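You operate a simulated robot arm through the tools that you are given. There is no shell and no other tool.

You are at the controls of a simulated robot arm. One attempt, no reset.

TASK
Put the green can in the turntable's tote, reset, switch to auto and send it up. Set down upright: what you pick out.

It is judged by the outcome, as a careful person would: the job done as asked, and still so three seconds after it is handed in. It fails if anything else is knocked over, pushed out of place, dropped, spilled or broken.

THE ROBOT
A 6-joint arm with a two-finger parallel gripper, fixed in place. Base frame: the origin is on the floor under the middle of its stand, x ahead of it, y to its left, z up. Units: mm, degrees, N and s.
With the tool pointing down near the work surface it reaches from about 100 to 600 mm from the base axis. Its first joint turns from -66.0 to 66.0 degrees. Payload 2.9 kg.
The tool frame sits at the grasp point between the pads (the TCP): z along the fingers, y along the line on which they close. The tips reach 30 mm beyond it. Largest opening 110 mm; finger width 20, thickness 10; the body of the gripper, 48 by 112 mm, starts 55 mm behind the TCP.
Orientation is that of the tool frame in the base frame, as [roll, pitch, yaw] about the fixed x, y, z axes, in that order (R = Rz(yaw) Ry(pitch) Rx(roll)). With the fingers straight down and closing along the base's y, the tool's x points along the base's -x, its y along +y and its z along -z.

THE INTERFACE
- The arm moves only by the tool jog_arm. Its argument "deltas" is a list of rows, each a list of 7 numbers: the turn, a rotation vector about the tool's x, y, z in units of 8 degrees (1.0 is 8 degrees), then the shift along the tool's x, y, z in units of 25 mm (1.0 is 25 mm), then the opening, from 0 (shut) to 1 (fully open). In form: [[wx, wy, wz, x, y, z, hand], ...]. A call has 1 to 20 rows; each row shifts and turns the commanded pose from where the row before left it, along the tool's axes as they then stand. A call with a number of a shift or a turn outside -1 to 1 is refused whole. Rows are played at 5 a second. More than 50 mm and 8.6 degrees between two rows, or a gripper value outside its range, and nothing of the call is played. A pose out of reach is approached as far as the arm can. The call stops where the force on the tool passes 40 N (or 10 N more than at its start, if that is more) or the arm is blocked; 0.2 s more then pass. Each finger travels about 108 mm/s and halts on what it meets, pressing with about 39 N; the grip force reading is that of the motor and also rises with nothing between the fingers. The clock runs only during rows and for 0.2 s after the last one: add rows that do not move to give the fingers time. The reply holds the time, the measured pose of the TCP, the force on the tool along the base axes, the opening and the grip force, in the units named above and with some noise, with the torque about the TCP (base axes, N m) and any sound that the robot's microphone picked up.
- Cameras (640 x 400 px; columns grow to the right, rows downward): "scene" is fixed at [71.3, 428.6, 1389.1]; the picture's right is [-0.83, -0.56, 0.00], its down [-0.38, 0.56, -0.74] and it looks along [0.41, -0.61, -0.68] (base axes); focal length 214 px, centre (320, 200). "wrist" rides on the gripper at [72, 17, -103] in the tool frame; the picture's right is [-0.23, 0.97, 0.00], its down [-0.76, -0.18, -0.62] and it looks along [-0.61, -0.14, 0.78] (tool axes); focal length 222 px, centre (320, 200).
- snapshot(camera): a new picture of that camera. It takes no simulated time.
- pixel_to_xyz(camera, pixels): there is no depth. For up to 12 entries [column, row, z] of the newest picture of that camera ("zoom" is the newest enlarged one), the place [x, y] in the base frame at which the ray of that pixel passes the height z, good to about 3 mm, but the place of the scene camera against the robot may be out by one fixed shift of up to 18 mm in any direction. It takes no simulated time.
- zoom(camera, box): a new picture of the part [left, top, right, bottom] of that camera's present view, enlarged. It takes no simulated time.
- job_done(): hands the job in; it is judged then, once.

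Unless the task says otherwise, let go and move clear before handing in.

The tools are called after "Call:" by a JSON object that holds its "op" and its "data". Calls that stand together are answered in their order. jog_arm: Moves the arm, as the interface text tells. Its arguments: {"type":"object","properties":{"deltas":{"type":"array"}},"required":["deltas"]} The other tools are called the same way: snapshot (camera) takes a picture; pixel_to_xyz (camera, pixels) gives the place at which the rays of pixels pass given heights; zoom (camera, box) takes an enlarged picture of a part of a camera's view; job_done () hands the job in.

At the start:

```text
time: 0.0
tool_pos: [397.9, -106.4, 1284.3]
ee_rot: [-179.9, 0.0, 179.9]
ft_force: [0.6, 0.0, -0.3]
ft_torque: [0.01, 0.0, 0.02]
grip_width: 109.9
gripper_force: 0.1
```

scene: 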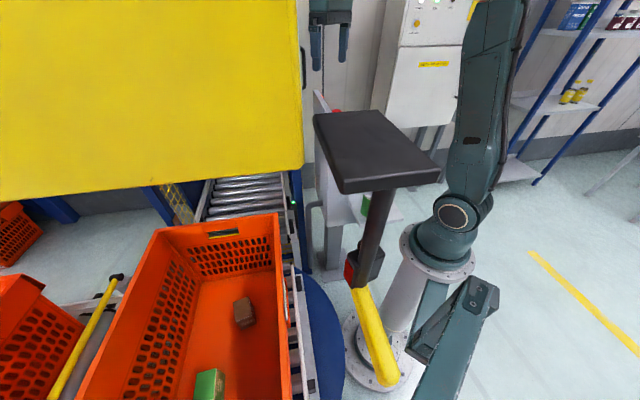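
wrist: 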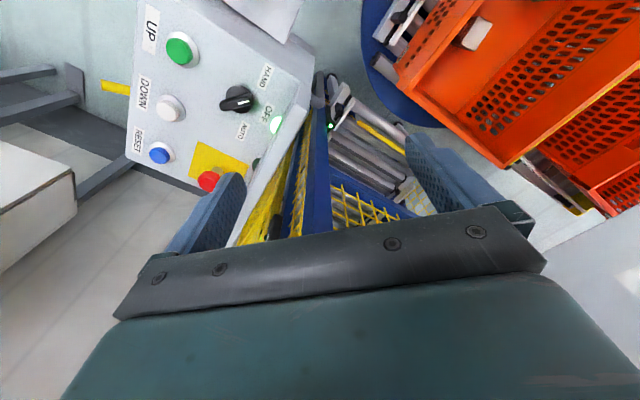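

The first pictures show a control panel in the wrist view (UP, DOWN, RESET, a HAND/OFF/AUTO selector, a red button) and an orange tote in the scene view. I'll take closer views before I move.

Call:
{"op": "zoom", "data": {"camera": "scene", "box": [300, 60, 460, 260]}}

Call:
{"op": "zoom", "data": {"camera": "wrist", "box": [100, 0, 340, 220]}}

Call:
{"op": "zoom", "data": {"camera": "scene", "box": [60, 200, 340, 400]}}

Call:
{"op": "zoom", "data": {"camera": "scene", "box": [480, 0, 640, 200]}}

```text
2.00 times, centred on (380, 160) of scene
```

zoom: 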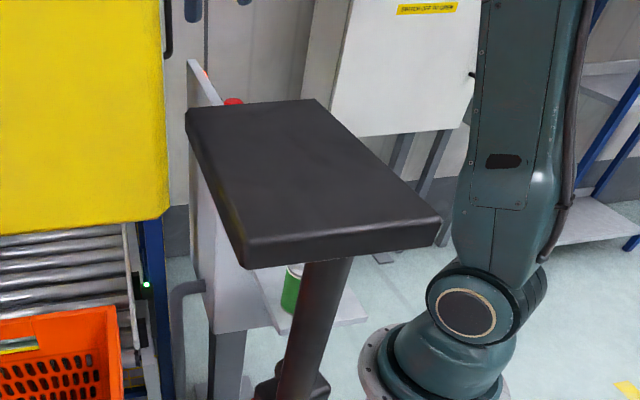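

```text
1.82 times, centred on (220, 110) of wrist
```

zoom: 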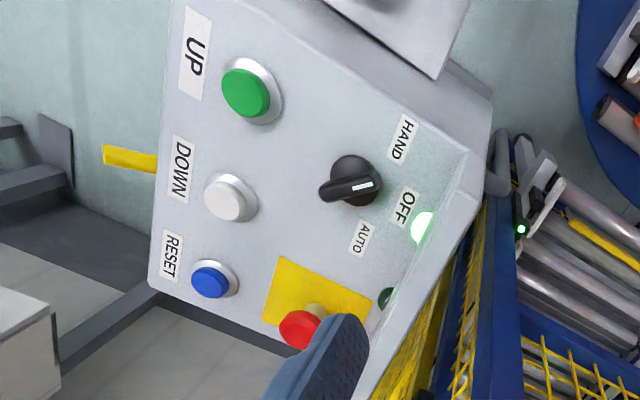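

```text
2.00 times, centred on (200, 300) of scene
```

zoom: 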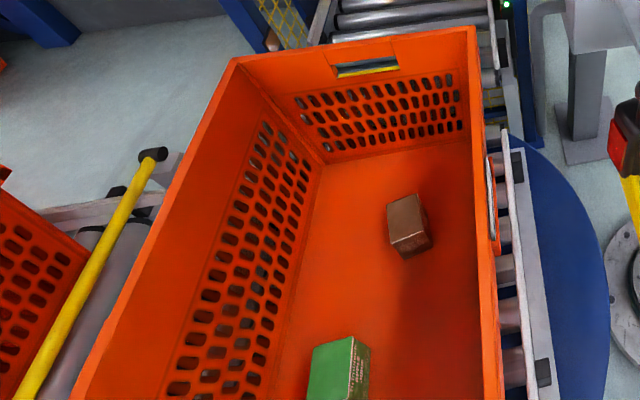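

```text
2.00 times, centred on (560, 100) of scene
```

zoom: 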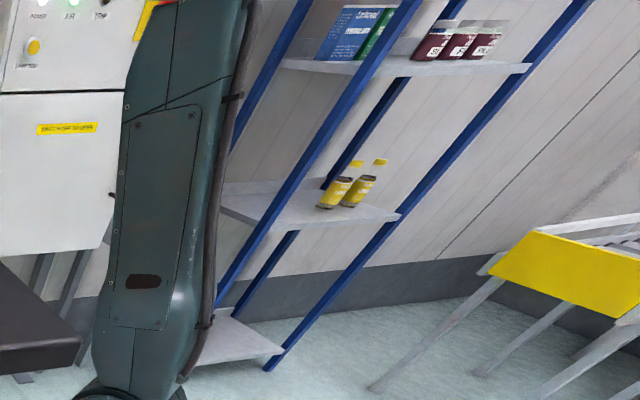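

The wrist view shows the panel well: UP at (180,48), DOWN at (170,108), RESET at (160,152) and the selector at (237,100). The scene view shows the green can at about (365,205), partly hidden behind the black plate and its pole. I'll tilt the tool in place so the wrist camera looks more straight down and I can work out the layout.

Call:
{"op": "jog_arm", "data": {"deltas": [[0, 1, 0, 0, 0, 0, 1], [0, 1, 0, 0, 0, 0, 1], [0, 1, 0, 0, 0, 0, 1], [0, 1, 0, 0, 0, 0, 1], [0, 0, 0, 0, 0, 0, 1]]}}

Call:
{"op": "snapshot", "data": {"camera": "wrist"}}

Call:
{"op": "snapshot", "data": {"camera": "scene"}}

```text
time: 0.6
tool_pos: [400.5, -108.0, 1278.3]
ee_rot: [-179.8, -14.0, -179.6]
ft_force: [8.1, -1.9, -22.7]
ft_torque: [0.01, 0.16, 0.03]
grip_width: 109.9
gripper_force: 0.1
out of reach, approached as far as the arm can: row 2, 3
stopped in row 3: the force on the tool passed its limit at 95 N (the readings are from after the stop); the commanded pose is now the measured one
```

```text
taken
```

wrist: 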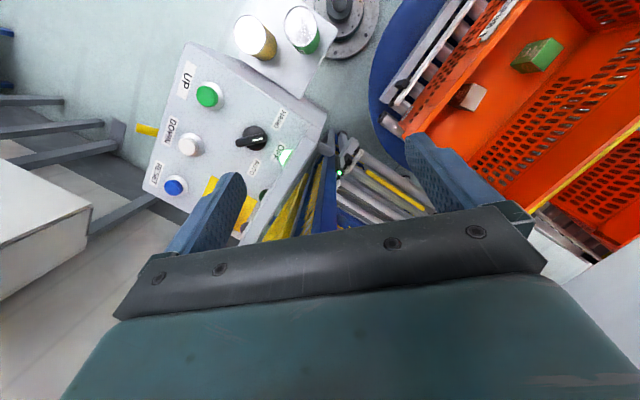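

```text
taken
```

scene: 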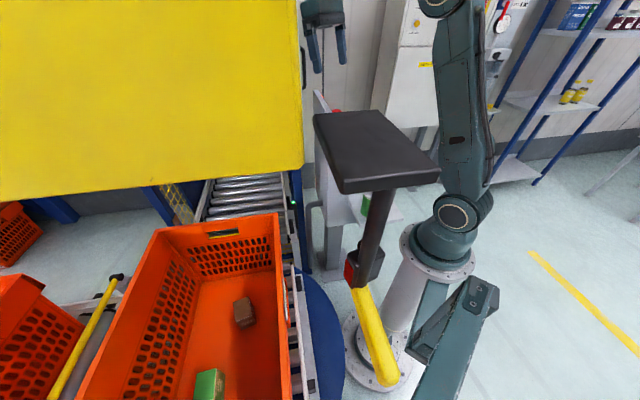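

The arm stopped at pitch -14° because that tilt is out of reach at this height. The new wrist view shows two cans on the shelf, a gold one at (255,38) and a green one at (302,30), so the green one at (302,30) is mine. I'll zoom in on these and on the black plate and its pole to learn what could obstruct the arm.

Call:
{"op": "zoom", "data": {"camera": "wrist", "box": [200, 0, 360, 100]}}

Call:
{"op": "zoom", "data": {"camera": "wrist", "box": [130, 60, 330, 240]}}

Call:
{"op": "zoom", "data": {"camera": "scene", "box": [310, 230, 510, 400]}}

Call:
{"op": "zoom", "data": {"camera": "scene", "box": [300, 80, 460, 220]}}

Call:
{"op": "zoom", "data": {"camera": "wrist", "box": [340, 0, 640, 220]}}

```text
4.00 times, centred on (280, 50) of wrist
```

zoom: 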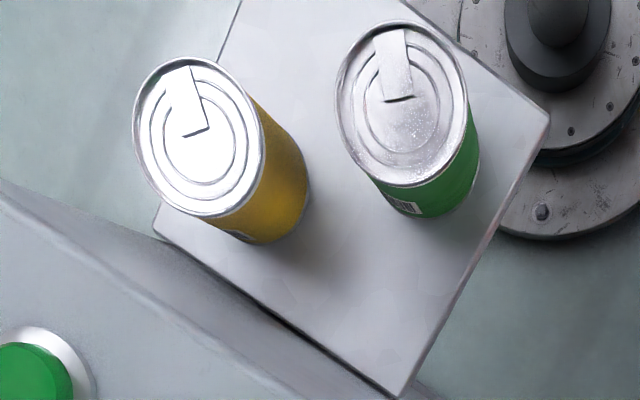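

```text
2.22 times, centred on (230, 150) of wrist
```

zoom: 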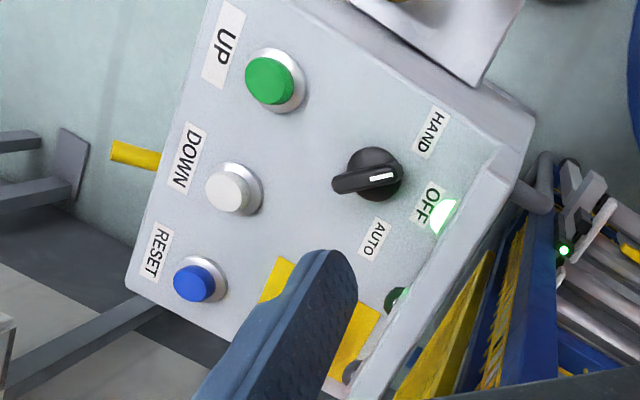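

```text
2.35 times, centred on (410, 315) of scene
```

zoom: 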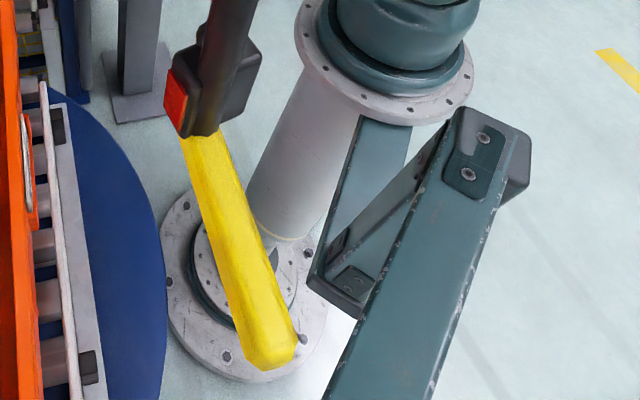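

```text
2.86 times, centred on (380, 150) of scene
```

zoom: 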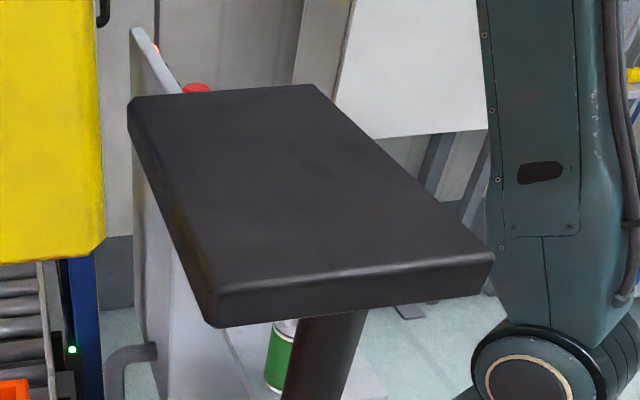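

```text
1.82 times, centred on (490, 110) of wrist
```

zoom: 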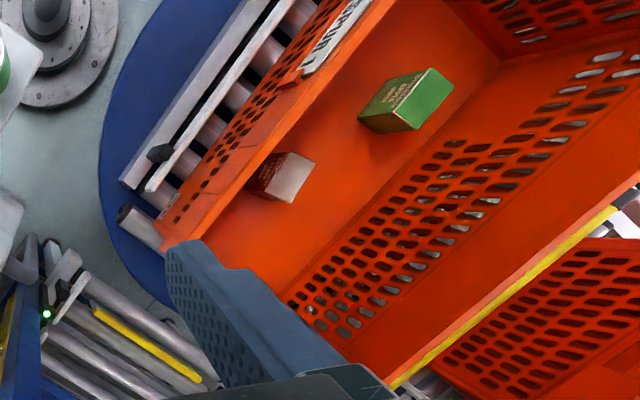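

The zooms confirm a green can with a metal lid beside the gold can, and the selector pointing toward OFF. The plate and pole are not visible from the wrist, so they must stand on the +y side near the robot. I'll undo the tilt and yaw the tool so the wrist camera looks toward +y and can locate that obstacle and the tote.

Call:
{"op": "jog_arm", "data": {"deltas": [[0, -1, 0, 0, 0, 0, 1], [0, -0.75, 0, 0, 0, 0, 1], [0, 0, -1, 0, 0, 0, 1], [0, 0, -1, 0, 0, 0, 1], [0, 0, -1, 0, 0, 0, 1], [0, 0, -1, 0, 0, 0, 1], [0, 0, -1, 0, 0, 0, 1], [0, 0, -1, 0, 0, 0, 1], [0, 0, -1, 0, 0, 0, 1], [0, 0, -1, 0, 0, 0, 1], [0, 0, 0, 0, 0, 0, 1]]}}

Call:
{"op": "snapshot", "data": {"camera": "wrist"}}

Call:
{"op": "snapshot", "data": {"camera": "scene"}}

```text
time: 3.0
tool_pos: [400.0, -106.1, 1277.8]
ee_rot: [179.8, -0.2, -115.6]
ft_force: [-0.8, 0.1, 0.4]
ft_torque: [-0.02, 0.01, 0.01]
grip_width: 110.0
gripper_force: 0.2
```

```text
taken
```

wrist: 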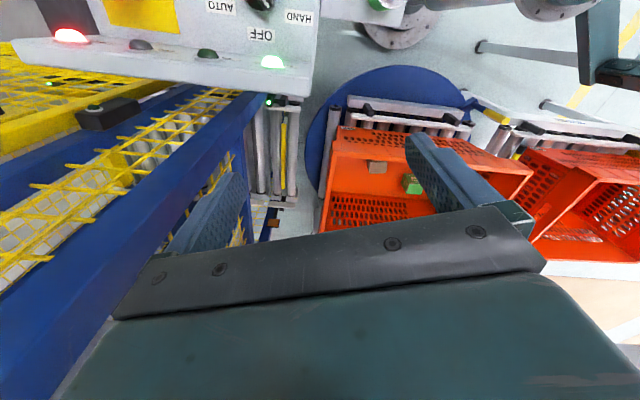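

```text
taken
```

scene: 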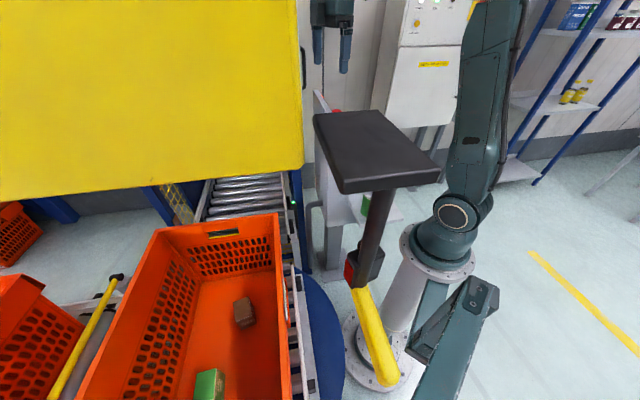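

The wrist view now shows the tote on the blue turntable at about (400,180), a second tote further right, and lamps at (70,37) and (272,62). I'll zoom into the top right to find the structure near the robot stand, and turn further to look for the plate.

Call:
{"op": "zoom", "data": {"camera": "wrist", "box": [440, 0, 640, 130]}}

Call:
{"op": "zoom", "data": {"camera": "wrist", "box": [300, 70, 560, 240]}}

Call:
{"op": "zoom", "data": {"camera": "wrist", "box": [0, 0, 320, 200]}}

Call:
{"op": "jog_arm", "data": {"deltas": [[0, 0, -1, 0, 0, 0, 1], [0, 0, -1, 0, 0, 0, 1], [0, 0, -1, 0, 0, 0, 1], [0, 0, -1, 0, 0, 0, 1], [0, 0, -1, 0, 0, 0, 1], [0, 0, 0, 0, 0, 0, 1]]}}

Call:
{"op": "snapshot", "data": {"camera": "wrist"}}

```text
3.08 times, centred on (540, 65) of wrist
```

zoom: 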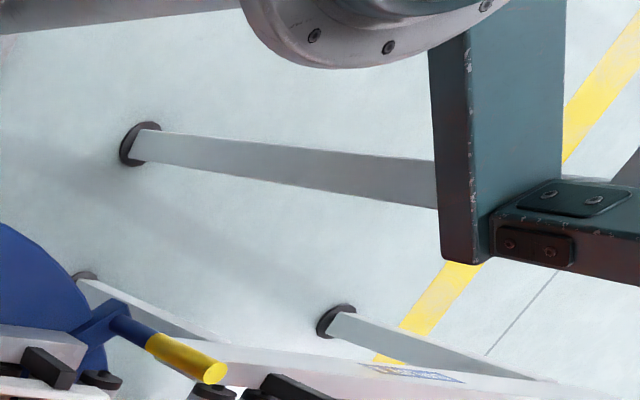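

```text
2.35 times, centred on (430, 155) of wrist
```

zoom: 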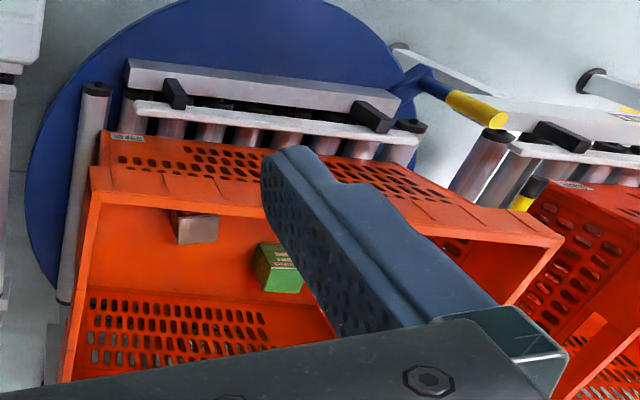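

```text
2.00 times, centred on (160, 100) of wrist
```

zoom: 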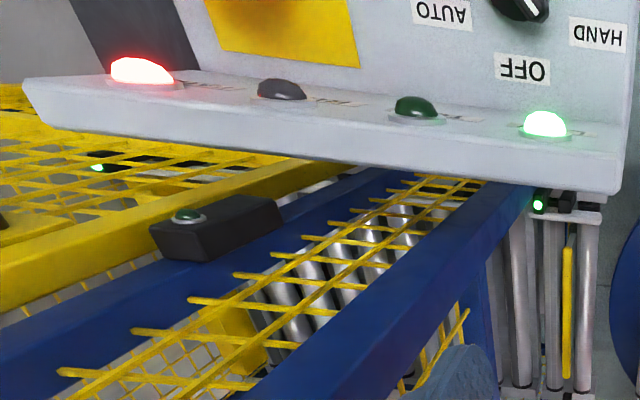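

```text
time: 4.4
tool_pos: [399.0, -107.4, 1279.5]
ee_rot: [179.7, -0.1, -75.4]
ft_force: [0.3, 0.7, -0.2]
ft_torque: [-0.02, 0.01, 0.01]
grip_width: 109.7
gripper_force: 0.1
```

```text
taken
```

wrist: 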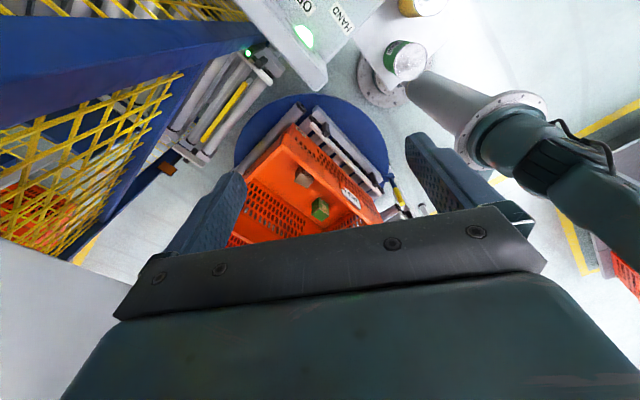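

This view shows the robot base at (520,150), the green can at (403,60) with the gold can behind it, and the tote on the turntable at about (310,190). The plate stays hidden behind the gripper, so it must be close to the scene camera. I'll zoom on the tote and the cans to measure them.

Call:
{"op": "zoom", "data": {"camera": "wrist", "box": [220, 80, 420, 260]}}

Call:
{"op": "zoom", "data": {"camera": "wrist", "box": [340, 0, 500, 120]}}

Call:
{"op": "snapshot", "data": {"camera": "scene"}}

Call:
{"op": "pixel_to_xyz", "data": {"camera": "wrist", "pixels": [[293, 125, 800], [293, 125, 700], [383, 222, 800], [403, 73, 800], [403, 73, 750], [403, 60, 850], [395, 45, 900]]}}

Call:
{"op": "pixel_to_xyz", "data": {"camera": "scene", "pixels": [[280, 213, 800], [280, 213, 700], [155, 230, 800], [155, 230, 700], [365, 205, 800], [365, 205, 750], [365, 205, 850]]}}

```text
2.22 times, centred on (320, 170) of wrist
```

zoom: 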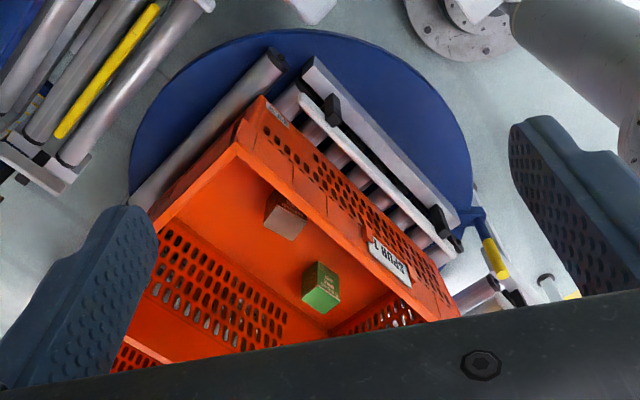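

```text
3.33 times, centred on (420, 60) of wrist
```

zoom: 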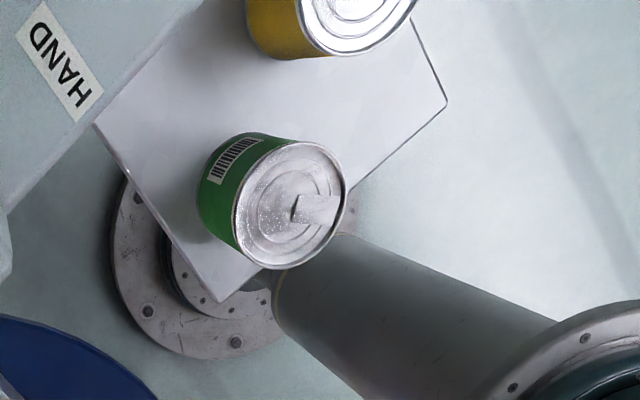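

```text
taken
```

scene: 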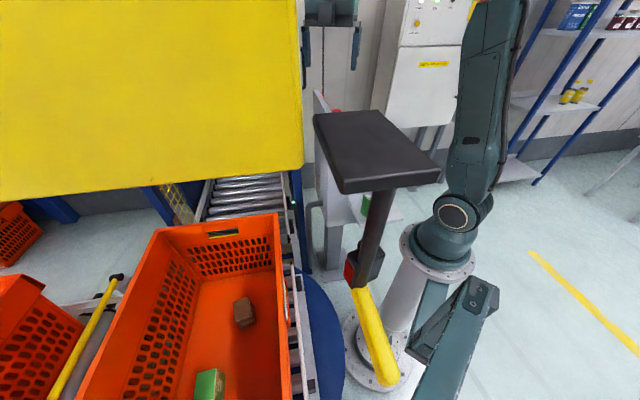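

```text
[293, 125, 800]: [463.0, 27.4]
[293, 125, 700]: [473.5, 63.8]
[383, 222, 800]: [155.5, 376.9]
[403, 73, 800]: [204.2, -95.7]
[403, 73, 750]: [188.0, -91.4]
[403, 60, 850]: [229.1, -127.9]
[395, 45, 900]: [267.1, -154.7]
```

```text
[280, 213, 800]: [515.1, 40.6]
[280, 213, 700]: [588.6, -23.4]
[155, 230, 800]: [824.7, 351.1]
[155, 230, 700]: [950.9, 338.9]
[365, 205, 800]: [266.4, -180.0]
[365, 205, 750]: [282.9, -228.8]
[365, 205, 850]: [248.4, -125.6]
```

From two wrist views I place the green can's lid at about (229,-125,900), with the gold can about 95 mm from it in -y. The tote rim corner is near (488,76,843). I'll square the yaw to -90 so the fingers close along x, away from the gold can, and move high over the green can to check alignment.

Call:
{"op": "jog_arm", "data": {"deltas": [[0, 0, 0.9, 0, 0.5, 0, 1], [0, 0, 0.92, 0, 0.5, 0, 1], [0, 0, 0, 0.1, 0.9, 0, 1], [0, 0, 0, 0.1, 0.9, 0, 1], [0, 0, 0, 0.1, 0.9, 0, 1], [0, 0, 0, 0.1, 0.9, 0, 1], [0, 0, 0, 0.1, 0.9, 0, 1], [0, 0, 0, 0.1, 0.9, 0, 1], [0, 0, 0, 0, 0.4, 0, 1], [0, 0, 0, 0, 0, 0, 1]]}}

Call:
{"op": "snapshot", "data": {"camera": "wrist"}}

Call:
{"op": "snapshot", "data": {"camera": "scene"}}

```text
time: 6.6
tool_pos: [231.1, -128.2, 1277.9]
ee_rot: [179.8, -0.2, -90.2]
ft_force: [0.3, -0.3, -0.4]
ft_torque: [-0.03, 0.0, 0.0]
grip_width: 109.9
gripper_force: 0.1
```

```text
taken
```

wrist: 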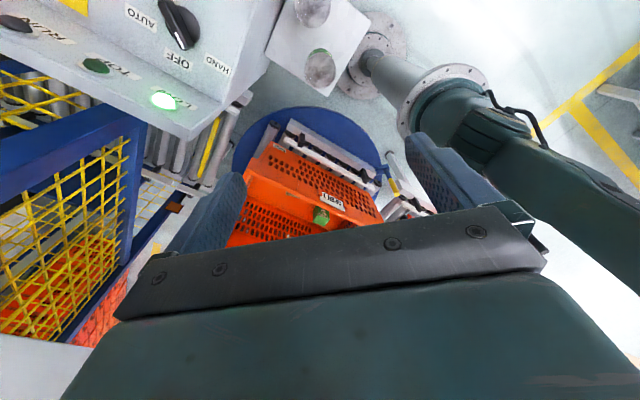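

```text
taken
```

scene: 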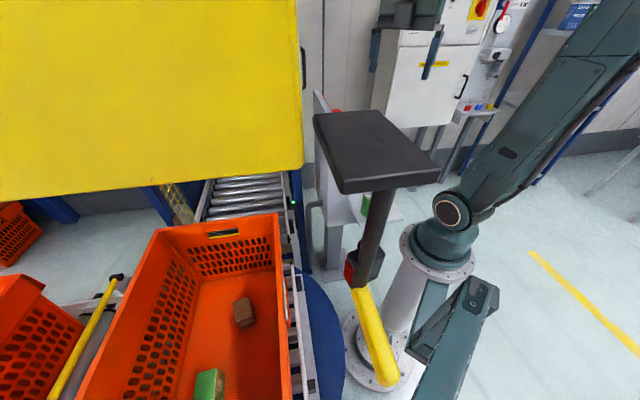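

The green can's lid sits at about (319,68), almost exactly where the tool axis should fall at lid height. I'll zoom in and convert to base coordinates.

Call:
{"op": "zoom", "data": {"camera": "wrist", "box": [270, 0, 390, 110]}}

Call:
{"op": "pixel_to_xyz", "data": {"camera": "wrist", "pixels": [[319, 68, 900], [319, 68, 910], [319, 68, 880], [312, 10, 900], [335, 96, 815], [270, 60, 815], [325, 0, 815]]}}

Call:
{"op": "zoom", "data": {"camera": "wrist", "box": [0, 0, 280, 170]}}

```text
3.64 times, centred on (330, 55) of wrist
```

zoom: 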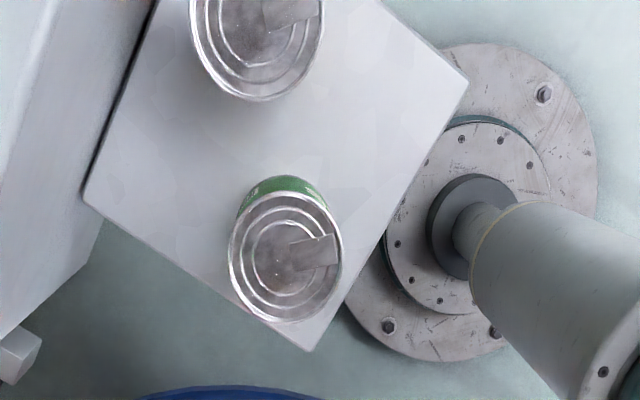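

```text
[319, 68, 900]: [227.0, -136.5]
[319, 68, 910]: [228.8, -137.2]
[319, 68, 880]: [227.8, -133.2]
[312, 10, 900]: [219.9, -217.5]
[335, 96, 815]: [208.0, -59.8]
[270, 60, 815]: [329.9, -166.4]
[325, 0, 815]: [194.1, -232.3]
```

```text
2.29 times, centred on (140, 85) of wrist
```

zoom: 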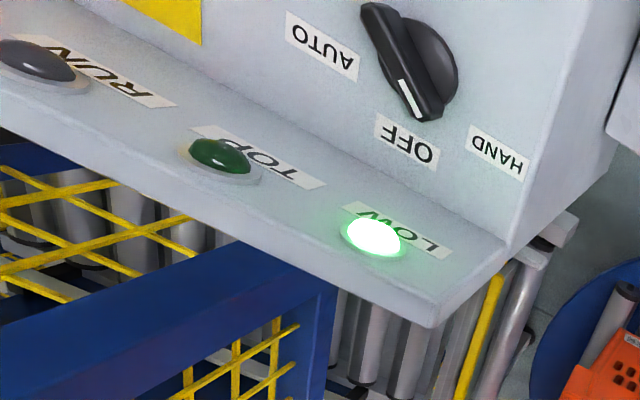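

The lid centres at (320,71) in the wrist view, and three rays agree on the can axis at (229,-127), lid z≈900, shelf z≈793. The TCP is already within 2 mm, so I'll descend to about z=980 and check before surrounding the can.

Call:
{"op": "jog_arm", "data": {"deltas": [[0, 0, 0, 0, 0.08, 1, 1], [0, 0, 0, 0, 0, 1, 1], [0, 0, 0, 0, 0, 1, 1], [0, 0, 0, 0, 0, 1, 1], [0, 0, 0, 0, 0, 1, 1], [0, 0, 0, 0, 0, 1, 1], [0, 0, 0, 0, 0, 1, 1], [0, 0, 0, 0, 0, 1, 1], [0, 0, 0, 0, 0, 1, 1], [0, 0, 0, 0, 0, 1, 1], [0, 0, 0, 0, 0, 1, 1], [0, 0, 0, 0, 0, 1, 1], [0, 0, 0, 0, 0, 0, 1]]}}

Call:
{"op": "snapshot", "data": {"camera": "wrist"}}

Call:
{"op": "snapshot", "data": {"camera": "scene"}}

```text
time: 9.4
tool_pos: [224.4, -129.9, 978.3]
ee_rot: [179.9, -0.1, -90.1]
ft_force: [0.7, 0.2, 0.3]
ft_torque: [0.0, 0.01, -0.03]
grip_width: 110.1
gripper_force: 0.1
```

```text
taken
```

wrist: 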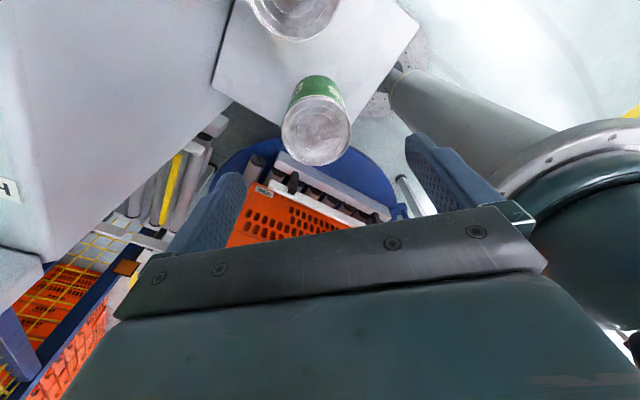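

```text
taken
```

scene: 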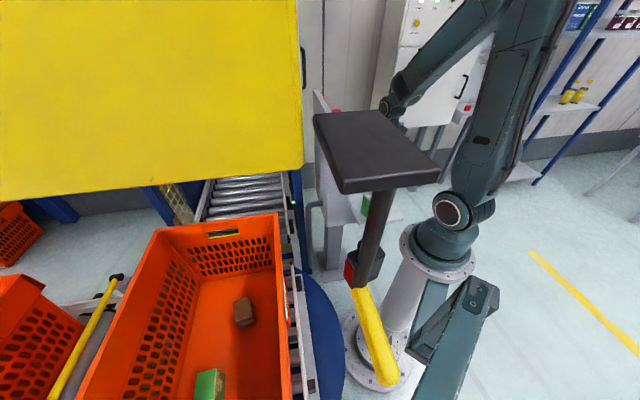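

The lid now centres at about (316,136) against an expected axis pixel of (320,136), so the TCP should shift about 3 mm in +x. I'll correct that and descend to z≈865, keeping the fingers open.

Call:
{"op": "jog_arm", "data": {"deltas": [[0, 0, 0, 0, -0.14, 0.6, 1], [0, 0, 0, 0, 0, 0.8, 1], [0, 0, 0, 0, 0, 0.8, 1], [0, 0, 0, 0, 0, 0.8, 1], [0, 0, 0, 0, 0, 0.8, 1], [0, 0, 0, 0, 0, 0.7, 1], [0, 0, 0, 0, 0, 0, 1]]}}

Call:
{"op": "snapshot", "data": {"camera": "wrist"}}

```text
time: 11.0
tool_pos: [230.2, -128.9, 865.5]
ee_rot: [179.6, -0.1, -90.2]
ft_force: [0.4, -0.4, -1.0]
ft_torque: [-0.05, -0.02, 0.03]
grip_width: 110.0
gripper_force: 0.0
```

```text
taken
```

wrist: 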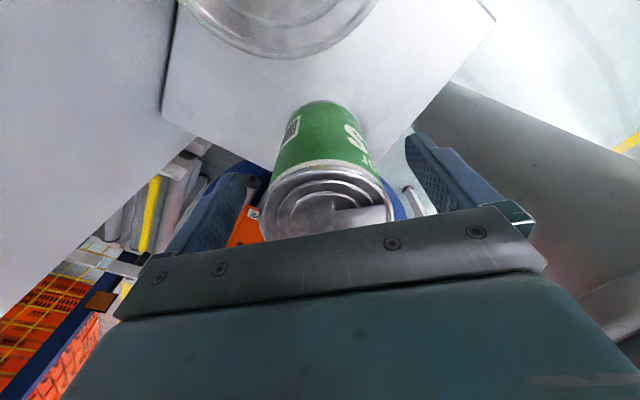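

The green can stands between the open fingers, with its lid at (330,200) and green wall at (325,150), and the gold can is clear at the top. I'll close on it and let the fingers settle.

Call:
{"op": "jog_arm", "data": {"deltas": [[0, 0, 0, 0, 0, 0, 0.8], [0, 0, 0, 0, 0, 0, 0.72], [0, 0, 0, 0, 0, 0, 0.6], [0, 0, 0, 0, 0, 0, 0.4], [0, 0, 0, 0, 0, 0, 0.4], [0, 0, 0, 0, 0, 0, 0.4]]}}

Call:
{"op": "snapshot", "data": {"camera": "wrist"}}

```text
time: 12.4
tool_pos: [229.4, -129.4, 866.2]
ee_rot: [179.7, -0.1, -90.1]
ft_force: [0.2, -0.4, 0.1]
ft_torque: [0.01, -0.03, 0.01]
grip_width: 59.0
gripper_force: 39.4
```

```text
taken
```

wrist: 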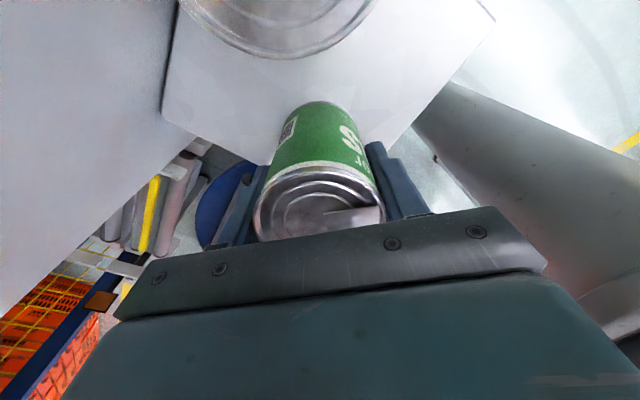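

The grip stopped at 59 mm with 39 N, so the can is held. I'll lift slowly first, straight up beside the gold can, and check.

Call:
{"op": "jog_arm", "data": {"deltas": [[0, 0, 0, 0, 0, -0.3, 0.4], [0, 0, 0, 0, 0, -0.5, 0.4], [0, 0, 0, 0, 0, -0.8, 0.4], [0, 0, 0, 0, 0, -1, 0.4], [0, 0, 0, 0, 0, -1, 0.4], [0, 0, 0, 0, 0, -1, 0.4], [0, 0, 0, 0, 0, -1, 0.4], [0, 0, 0, 0, 0, -1, 0.4], [0, 0, 0, 0, 0, 0, 0.4]]}}

Call:
{"op": "snapshot", "data": {"camera": "wrist"}}

Call:
{"op": "snapshot", "data": {"camera": "scene"}}

```text
time: 14.4
tool_pos: [229.6, -126.1, 1029.3]
ee_rot: [179.7, -0.2, -90.1]
ft_force: [0.1, 0.0, -3.3]
ft_torque: [-0.02, 0.01, -0.01]
grip_width: 59.2
gripper_force: 39.5
```

```text
taken
```

wrist: 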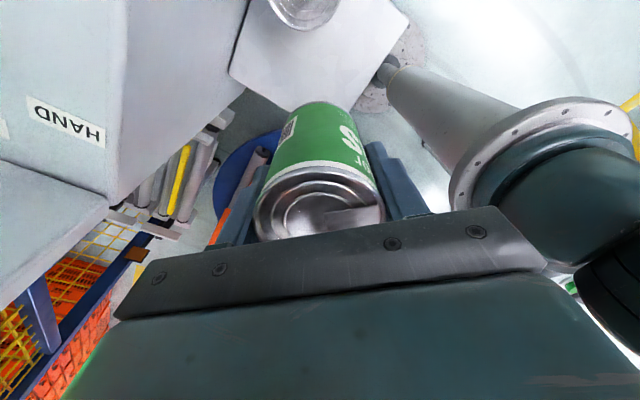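

```text
taken
```

scene: 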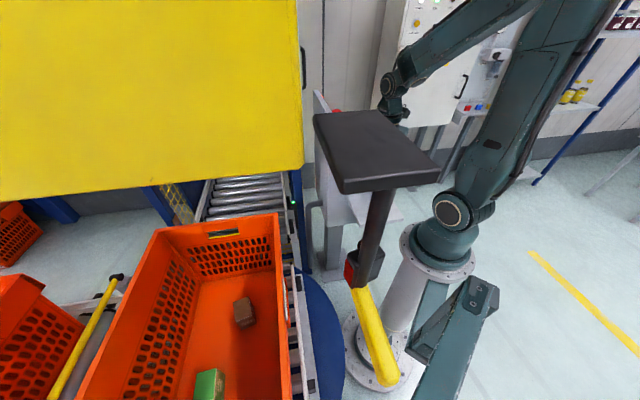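

The can is up and held (3.3 N weight, grip still 59 mm), and the gold can is untouched at the top of the view. I'll carry it at this height toward a spot above the tote's near end, around (500,220).

Call:
{"op": "jog_arm", "data": {"deltas": [[0, 0, 0, -0.4, -0.3, -0.3, 0.4], [0, 0, 0, -0.8, -0.6, -0.5, 0.4], [0, 0, 0, -0.9, -0.7, 0, 0.4], [0, 0, 0, -0.9, -0.7, 0, 0.4], [0, 0, 0, -0.9, -0.7, 0, 0.4], [0, 0, 0, -0.9, -0.7, 0, 0.4], [0, 0, 0, -0.9, -0.7, 0, 0.4], [0, 0, 0, -0.9, -0.7, 0, 0.4], [0, 0, 0, -0.9, -0.7, 0, 0.4], [0, 0, 0, -0.9, -0.7, 0, 0.4], [0, 0, 0, -0.8, -0.6, 0, 0.4], [0, 0, 0, -0.4, -0.3, 0, 0.4], [0, 0, 0, 0, 0, 0, 0.4]]}}

Call:
{"op": "snapshot", "data": {"camera": "wrist"}}

Call:
{"op": "snapshot", "data": {"camera": "scene"}}

```text
time: 17.4
tool_pos: [390.2, 83.8, 1051.1]
ee_rot: [178.2, -0.3, -92.8]
ft_force: [0.6, 0.4, -3.5]
ft_torque: [0.0, -0.01, -0.02]
grip_width: 59.4
gripper_force: 39.1
stopped in row 13: the arm was blocked; the commanded pose is now the measured one
```

```text
taken
```

wrist: 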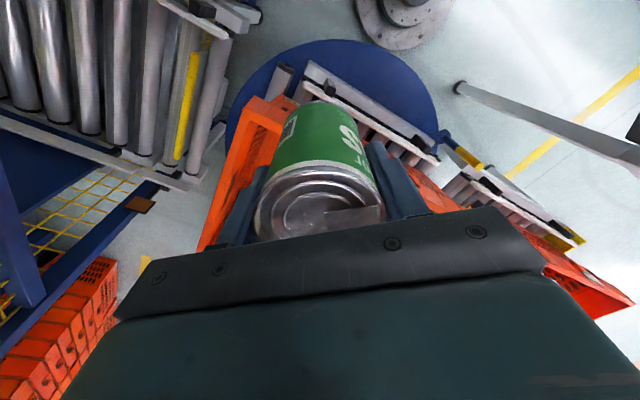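

```text
taken
```

scene: 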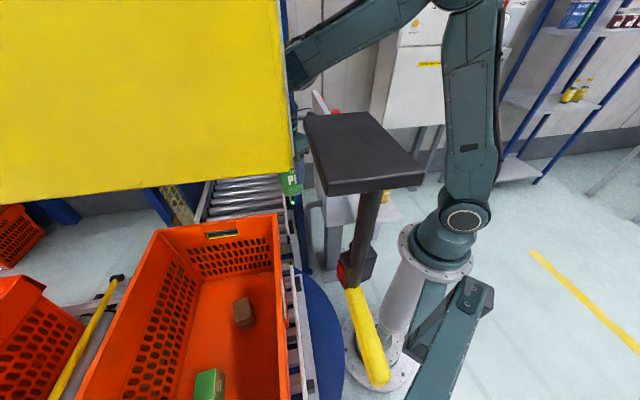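

The arm was blocked at (390,84,1051) with almost no force at the tool, so a link of the arm touched something. In the scene the yellow panel's corner shifted from (303,165) to (293,165), and the black plate shifted left too. I'll back off along the path right away and check whether they spring back.

Call:
{"op": "jog_arm", "data": {"deltas": [[0, 0, 0, 0.5, 0.4, 0, 0.4], [0, 0, 0, 0.8, 0.6, 0, 0.4], [0, 0, 0, 0.8, 0.6, 0, 0.4], [0, 0, 0, 0.5, 0.4, 0, 0.4], [0, 0, 0, 0, 0, 0, 0.4]]}}

Call:
{"op": "snapshot", "data": {"camera": "scene"}}

Call:
{"op": "snapshot", "data": {"camera": "wrist"}}

```text
time: 18.6
tool_pos: [348.8, 29.6, 1050.6]
ee_rot: [178.1, -0.6, -92.2]
ft_force: [0.0, -0.2, -2.8]
ft_torque: [-0.01, 0.0, 0.02]
grip_width: 59.4
gripper_force: 38.4
```

```text
taken
```

scene: 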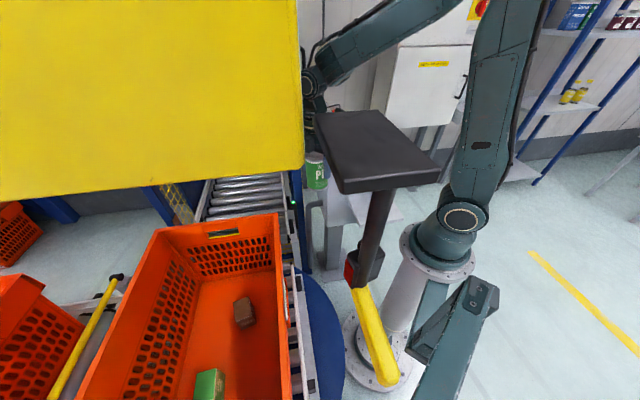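

```text
taken
```

wrist: 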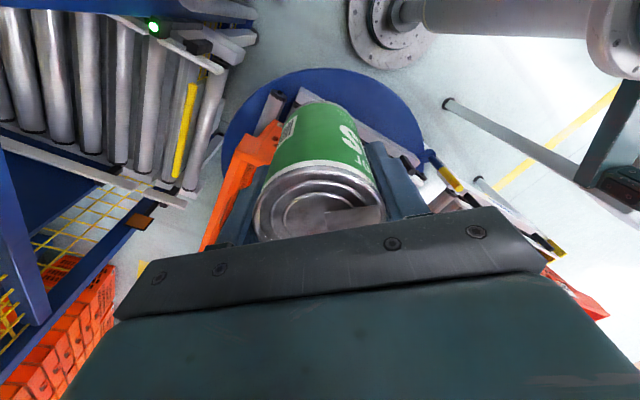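

Backing off released it: the yellow corner is back at (303,165) and the plate at (313,117), so that assembly is springy and undisturbed, and the can is still held. It clearly hangs in the arm's path above the tote, so I need to see it directly. I'll retract to known-clear space and tilt the tool so the wrist camera looks toward it.

Call:
{"op": "jog_arm", "data": {"deltas": [[0, 0, 0, 0.47, 0.66, -0.87, 0.4], [0, 0, 0, 0.47, 0.66, -0.87, 0.4], [0, 0, 0, 0.47, 0.66, -0.87, 0.4], [0, 0, 0, 0.47, 0.66, -0.87, 0.4], [0, 0, 0, 0.47, 0.66, -0.87, 0.4], [0, 0, 0, 0.47, 0.66, -0.87, 0.4], [0, -0.7, 0, 0, 0, 0, 0.4], [0, -0.7, 0, 0, 0, 0, 0.4], [0, -0.7, 0, 0, 0, 0, 0.4], [0, -0.7, 0, 0, 0, 0, 0.4], [0, -0.7, 0, 0, 0, 0, 0.4], [0, 0, 0, 0, 0, 0, 0.4]]}}

Call:
{"op": "snapshot", "data": {"camera": "wrist"}}

Call:
{"op": "snapshot", "data": {"camera": "scene"}}

```text
time: 21.2
tool_pos: [250.1, -37.3, 1184.5]
ee_rot: [178.1, 27.4, -93.3]
ft_force: [-0.4, 0.3, -3.5]
ft_torque: [-0.07, -0.01, 0.01]
grip_width: 59.4
gripper_force: 39.2
```

```text
taken
```

wrist: 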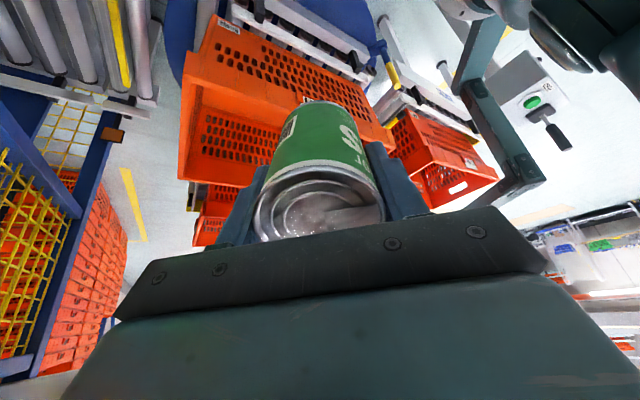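

```text
taken
```

scene: 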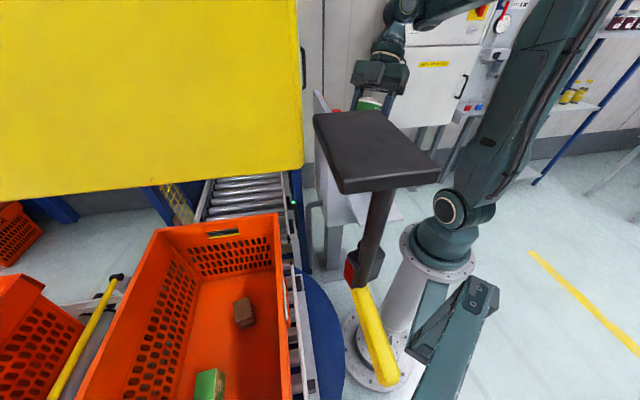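

At 28° tilt the wrist view shows the teal beam at (500,130) ending at (530,180), but not yet the panel. The tool space is clear here, so I'll tilt further.

Call:
{"op": "jog_arm", "data": {"deltas": [[0, -0.7, 0, 0, 0, 0, 0.4], [0, -0.7, 0, 0, 0, 0, 0.4], [0, -0.7, 0, 0, 0, 0, 0.4], [0, -0.7, 0, 0, 0, 0, 0.4], [0, -0.7, 0, 0, 0, 0, 0.4], [0, -0.7, 0, 0, 0, 0, 0.4], [0, 0, 0, 0, 0, 0, 0.4]]}}

Call:
{"op": "snapshot", "data": {"camera": "wrist"}}

Call:
{"op": "snapshot", "data": {"camera": "scene"}}

```text
time: 22.8
tool_pos: [252.4, -7.1, 1101.5]
ee_rot: [176.2, 61.0, -95.8]
ft_force: [-0.5, -0.3, -3.2]
ft_torque: [-0.04, -0.01, -0.01]
grip_width: 59.5
gripper_force: 39.1
out of reach, approached as far as the arm can: row 1, 2, 3, 4, 5, 6
```

```text
taken
```

wrist: 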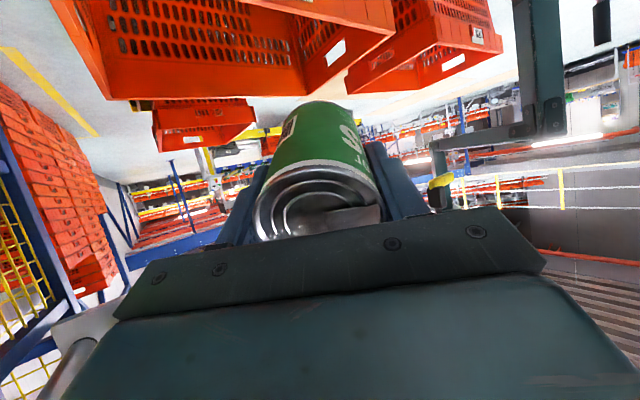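

```text
taken
```

scene: 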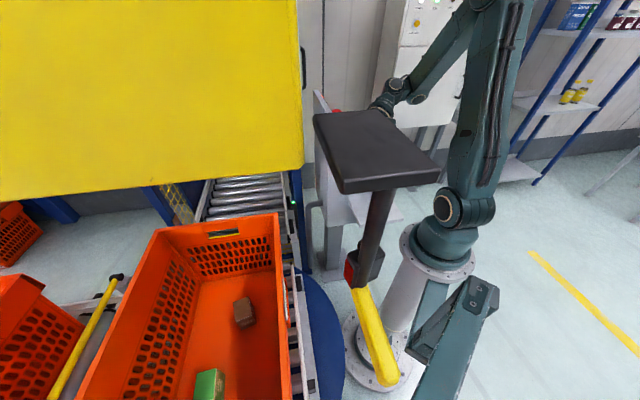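

The out-of-reach tilt brought the TCP to (252,-7,1101), and the wrist picture is now level but upside down. It shows a teal post at (540,60) with a bracket at (500,130) leading to a yellow and black piece at (440,185). I'll zoom in on that to understand the obstacle.

Call:
{"op": "zoom", "data": {"camera": "wrist", "box": [400, 0, 640, 240]}}

Call:
{"op": "zoom", "data": {"camera": "wrist", "box": [0, 100, 260, 300]}}

Call:
{"op": "zoom", "data": {"camera": "scene", "box": [310, 200, 520, 400]}}

Call:
{"op": "zoom", "data": {"camera": "scene", "box": [200, 0, 460, 200]}}

```text
1.67 times, centred on (520, 120) of wrist
```

zoom: 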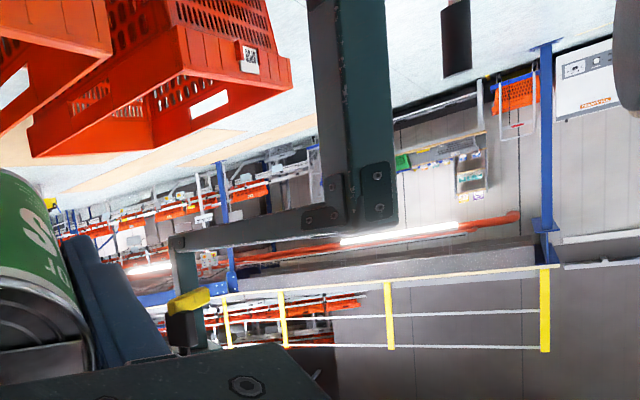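

```text
2.00 times, centred on (130, 200) of wrist
```

zoom: 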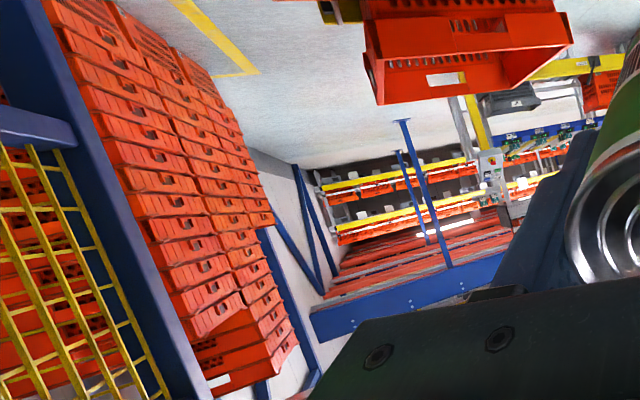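

```text
2.00 times, centred on (415, 300) of scene
```

zoom: 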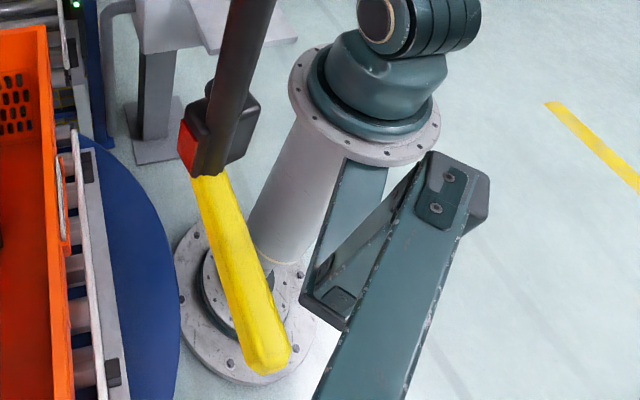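

```text
2.00 times, centred on (330, 100) of scene
```

zoom: 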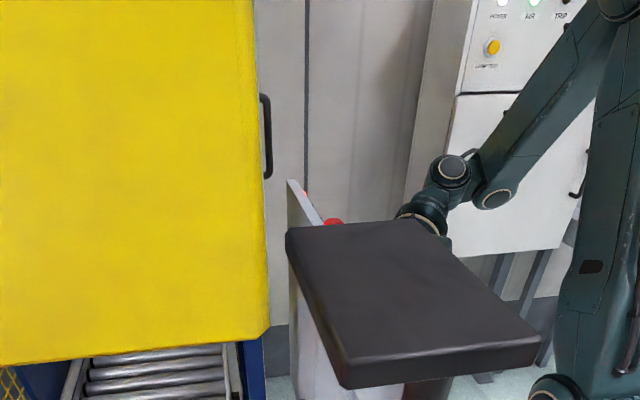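

The zooms show a jointed teal swing arm from the robot stand, and both views put its black and yellow clamp at about (96,287,1164). The yellow panel in the scene has a handle at (302,65) and seems to belong to that near-camera assembly. I'll set the tool upright again and look from higher up with the assembly on the right side of the wrist view.

Call:
{"op": "jog_arm", "data": {"deltas": [[0, 0.7, 0, 0, 0, 0, 0.4], [0, 0.7, 0, 0, 0, 0, 0.4], [0, 0.7, 0, 0, 0, 0, 0.4], [0, 0.7, 0, 0, 0, 0, 0.4], [0, 0.7, 0, 0, 0, 0, 0.4], [0, 0.7, 0, 0, 0, 0, 0.4], [0, 0.7, 0, 0, 0, 0, 0.4], [0, 0.7, 0, 0, 0, 0, 0.4], [0, 0.7, 0, 0, 0, 0, 0.4], [0, 0.7, 0, 0, 0, 0, 0.4], [0, 0.7, 0, 0, 0, 0, 0.4], [0, 0, 1, 0, 0, -0.6, 0.4], [0, 0, 1, 0, 0, -0.6, 0.4], [0, 0, 1, 0, 0, -0.6, 0.4], [0, 0, 1, 0, 0, -0.6, 0.4], [0, 0, 1, 0, 0, -0.6, 0.4], [0, 0, 1, 0, 0, -0.6, 0.4], [0, 0, 1, 0, 0, -0.6, 0.4], [0, 0, 1, 0, 0, -0.6, 0.4], [0, 0, 0, 0, 0, 0, 0.4]]}}

Call:
{"op": "snapshot", "data": {"camera": "wrist"}}

Call:
{"op": "snapshot", "data": {"camera": "scene"}}

```text
time: 27.0
tool_pos: [256.2, -6.7, 1223.2]
ee_rot: [179.7, -1.8, -156.4]
ft_force: [-0.4, -0.4, -3.5]
ft_torque: [-0.01, -0.02, 0.02]
grip_width: 59.2
gripper_force: 38.6
```

```text
taken
```

wrist: 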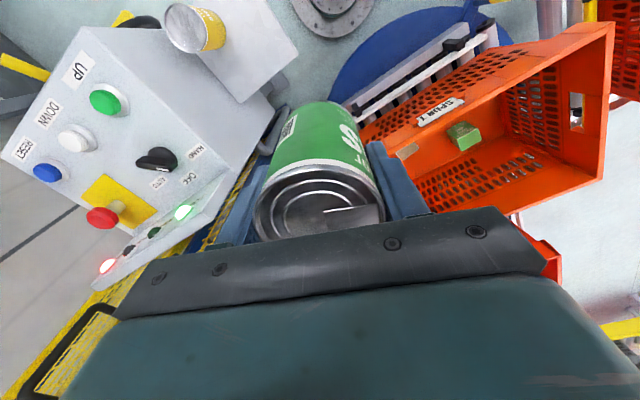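

```text
taken
```

scene: 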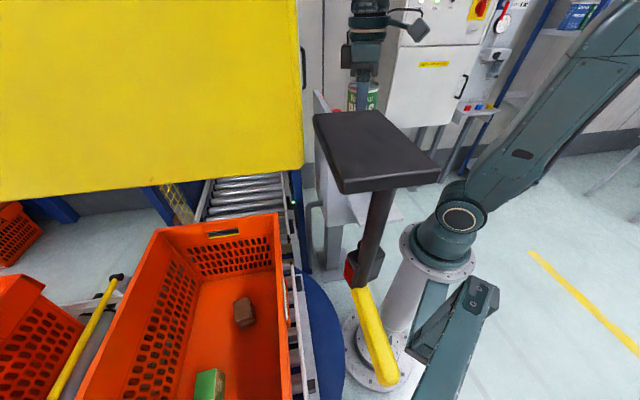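

From here the whole turntable tote shows at (500,110) with its "SPUR 1" label and the panel on the left, and there is no yellow panel in view up to the hand's edge. I'll go a bit higher and turn slightly so the suspect region comes clear of the hand on the right.

Call:
{"op": "jog_arm", "data": {"deltas": [[0, 0, 0, 0.21, -0.49, -0.77, 0.4], [0, 0, 0, 0.21, -0.49, -0.77, 0.4], [0, 0, 0, 0.21, -0.49, -0.77, 0.4], [0, 0, 0, 0.21, -0.49, -0.77, 0.4], [0, 0, -0.7, 0, 0, 0, 0.4], [0, 0, -0.7, 0, 0, 0, 0.4], [0, 0, 0, 0, 0, 0, 0.4]]}}

Call:
{"op": "snapshot", "data": {"camera": "wrist"}}

Call:
{"op": "snapshot", "data": {"camera": "scene"}}

```text
time: 28.6
tool_pos: [264.4, -56.5, 1247.8]
ee_rot: [179.3, -1.8, -145.0]
ft_force: [-0.6, 0.4, -2.7]
ft_torque: [-0.03, 0.02, -0.04]
grip_width: 59.1
gripper_force: 38.5
out of reach, approached as far as the arm can: row 1, 2, 3, 4
```

```text
taken
```

wrist: 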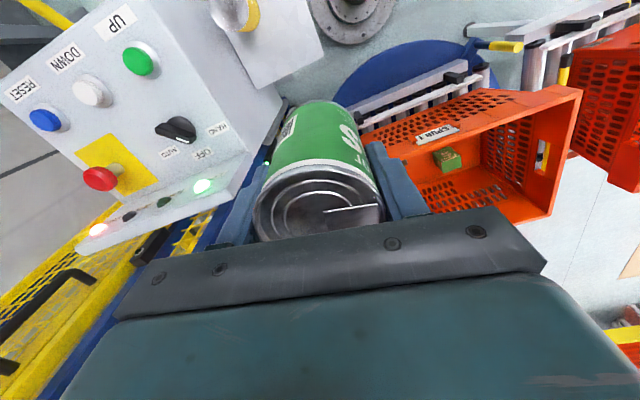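

```text
taken
```

scene: 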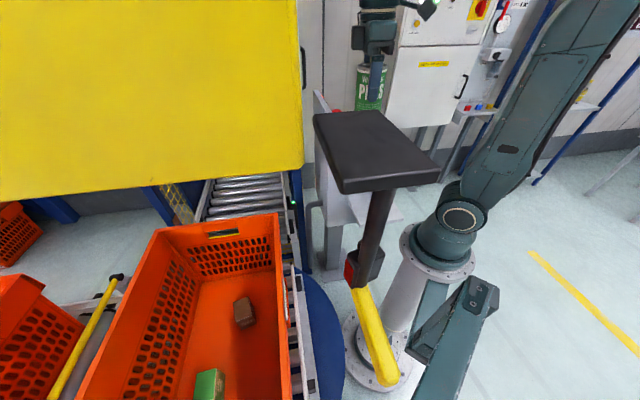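

The lower left of this wrist view shows a yellow frame with a black handle at (50,310). Together with the scene's handle at (303,67) it triangulates to about (671,-340,1197), so the yellow panel belongs to the far lift and is not over the tote. I'll zoom in to confirm and to inspect the near-camera plate assembly.

Call:
{"op": "zoom", "data": {"camera": "wrist", "box": [0, 200, 240, 400]}}

Call:
{"op": "zoom", "data": {"camera": "wrist", "box": [380, 0, 640, 220]}}

Call:
{"op": "zoom", "data": {"camera": "scene", "box": [220, 0, 420, 130]}}

Call:
{"op": "zoom", "data": {"camera": "wrist", "box": [0, 0, 280, 260]}}

```text
2.00 times, centred on (120, 300) of wrist
```

zoom: 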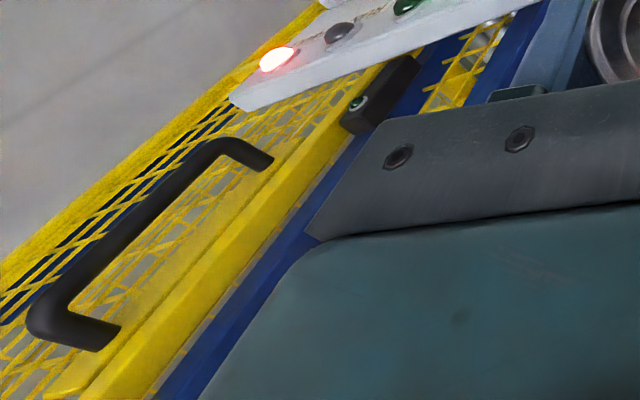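

```text
1.82 times, centred on (510, 110) of wrist
```

zoom: 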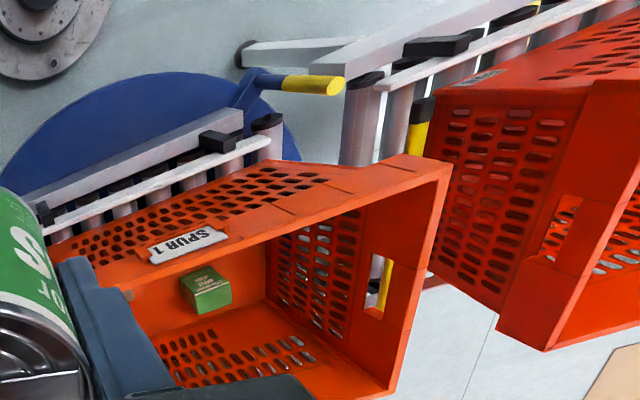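

```text
3.08 times, centred on (320, 65) of scene
```

zoom: 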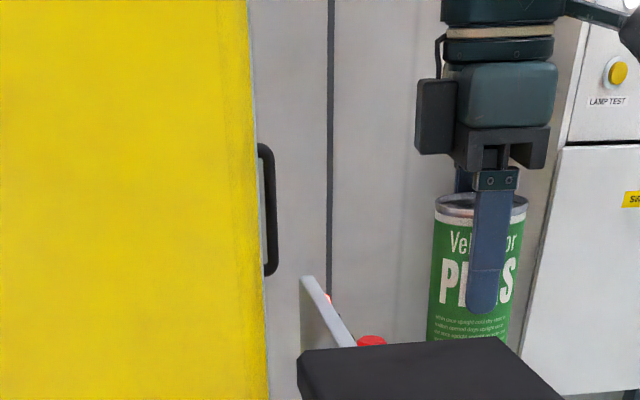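

```text
1.54 times, centred on (140, 130) of wrist
```

zoom: 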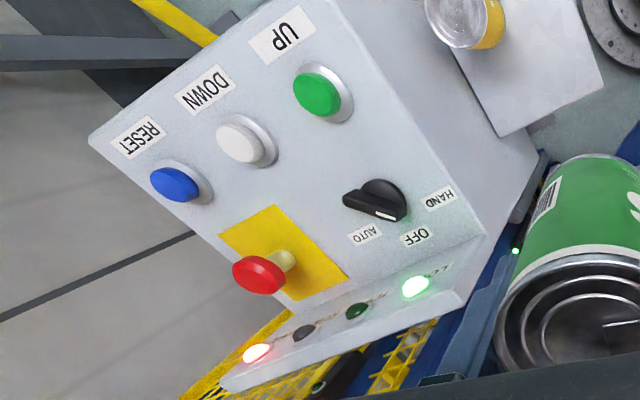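

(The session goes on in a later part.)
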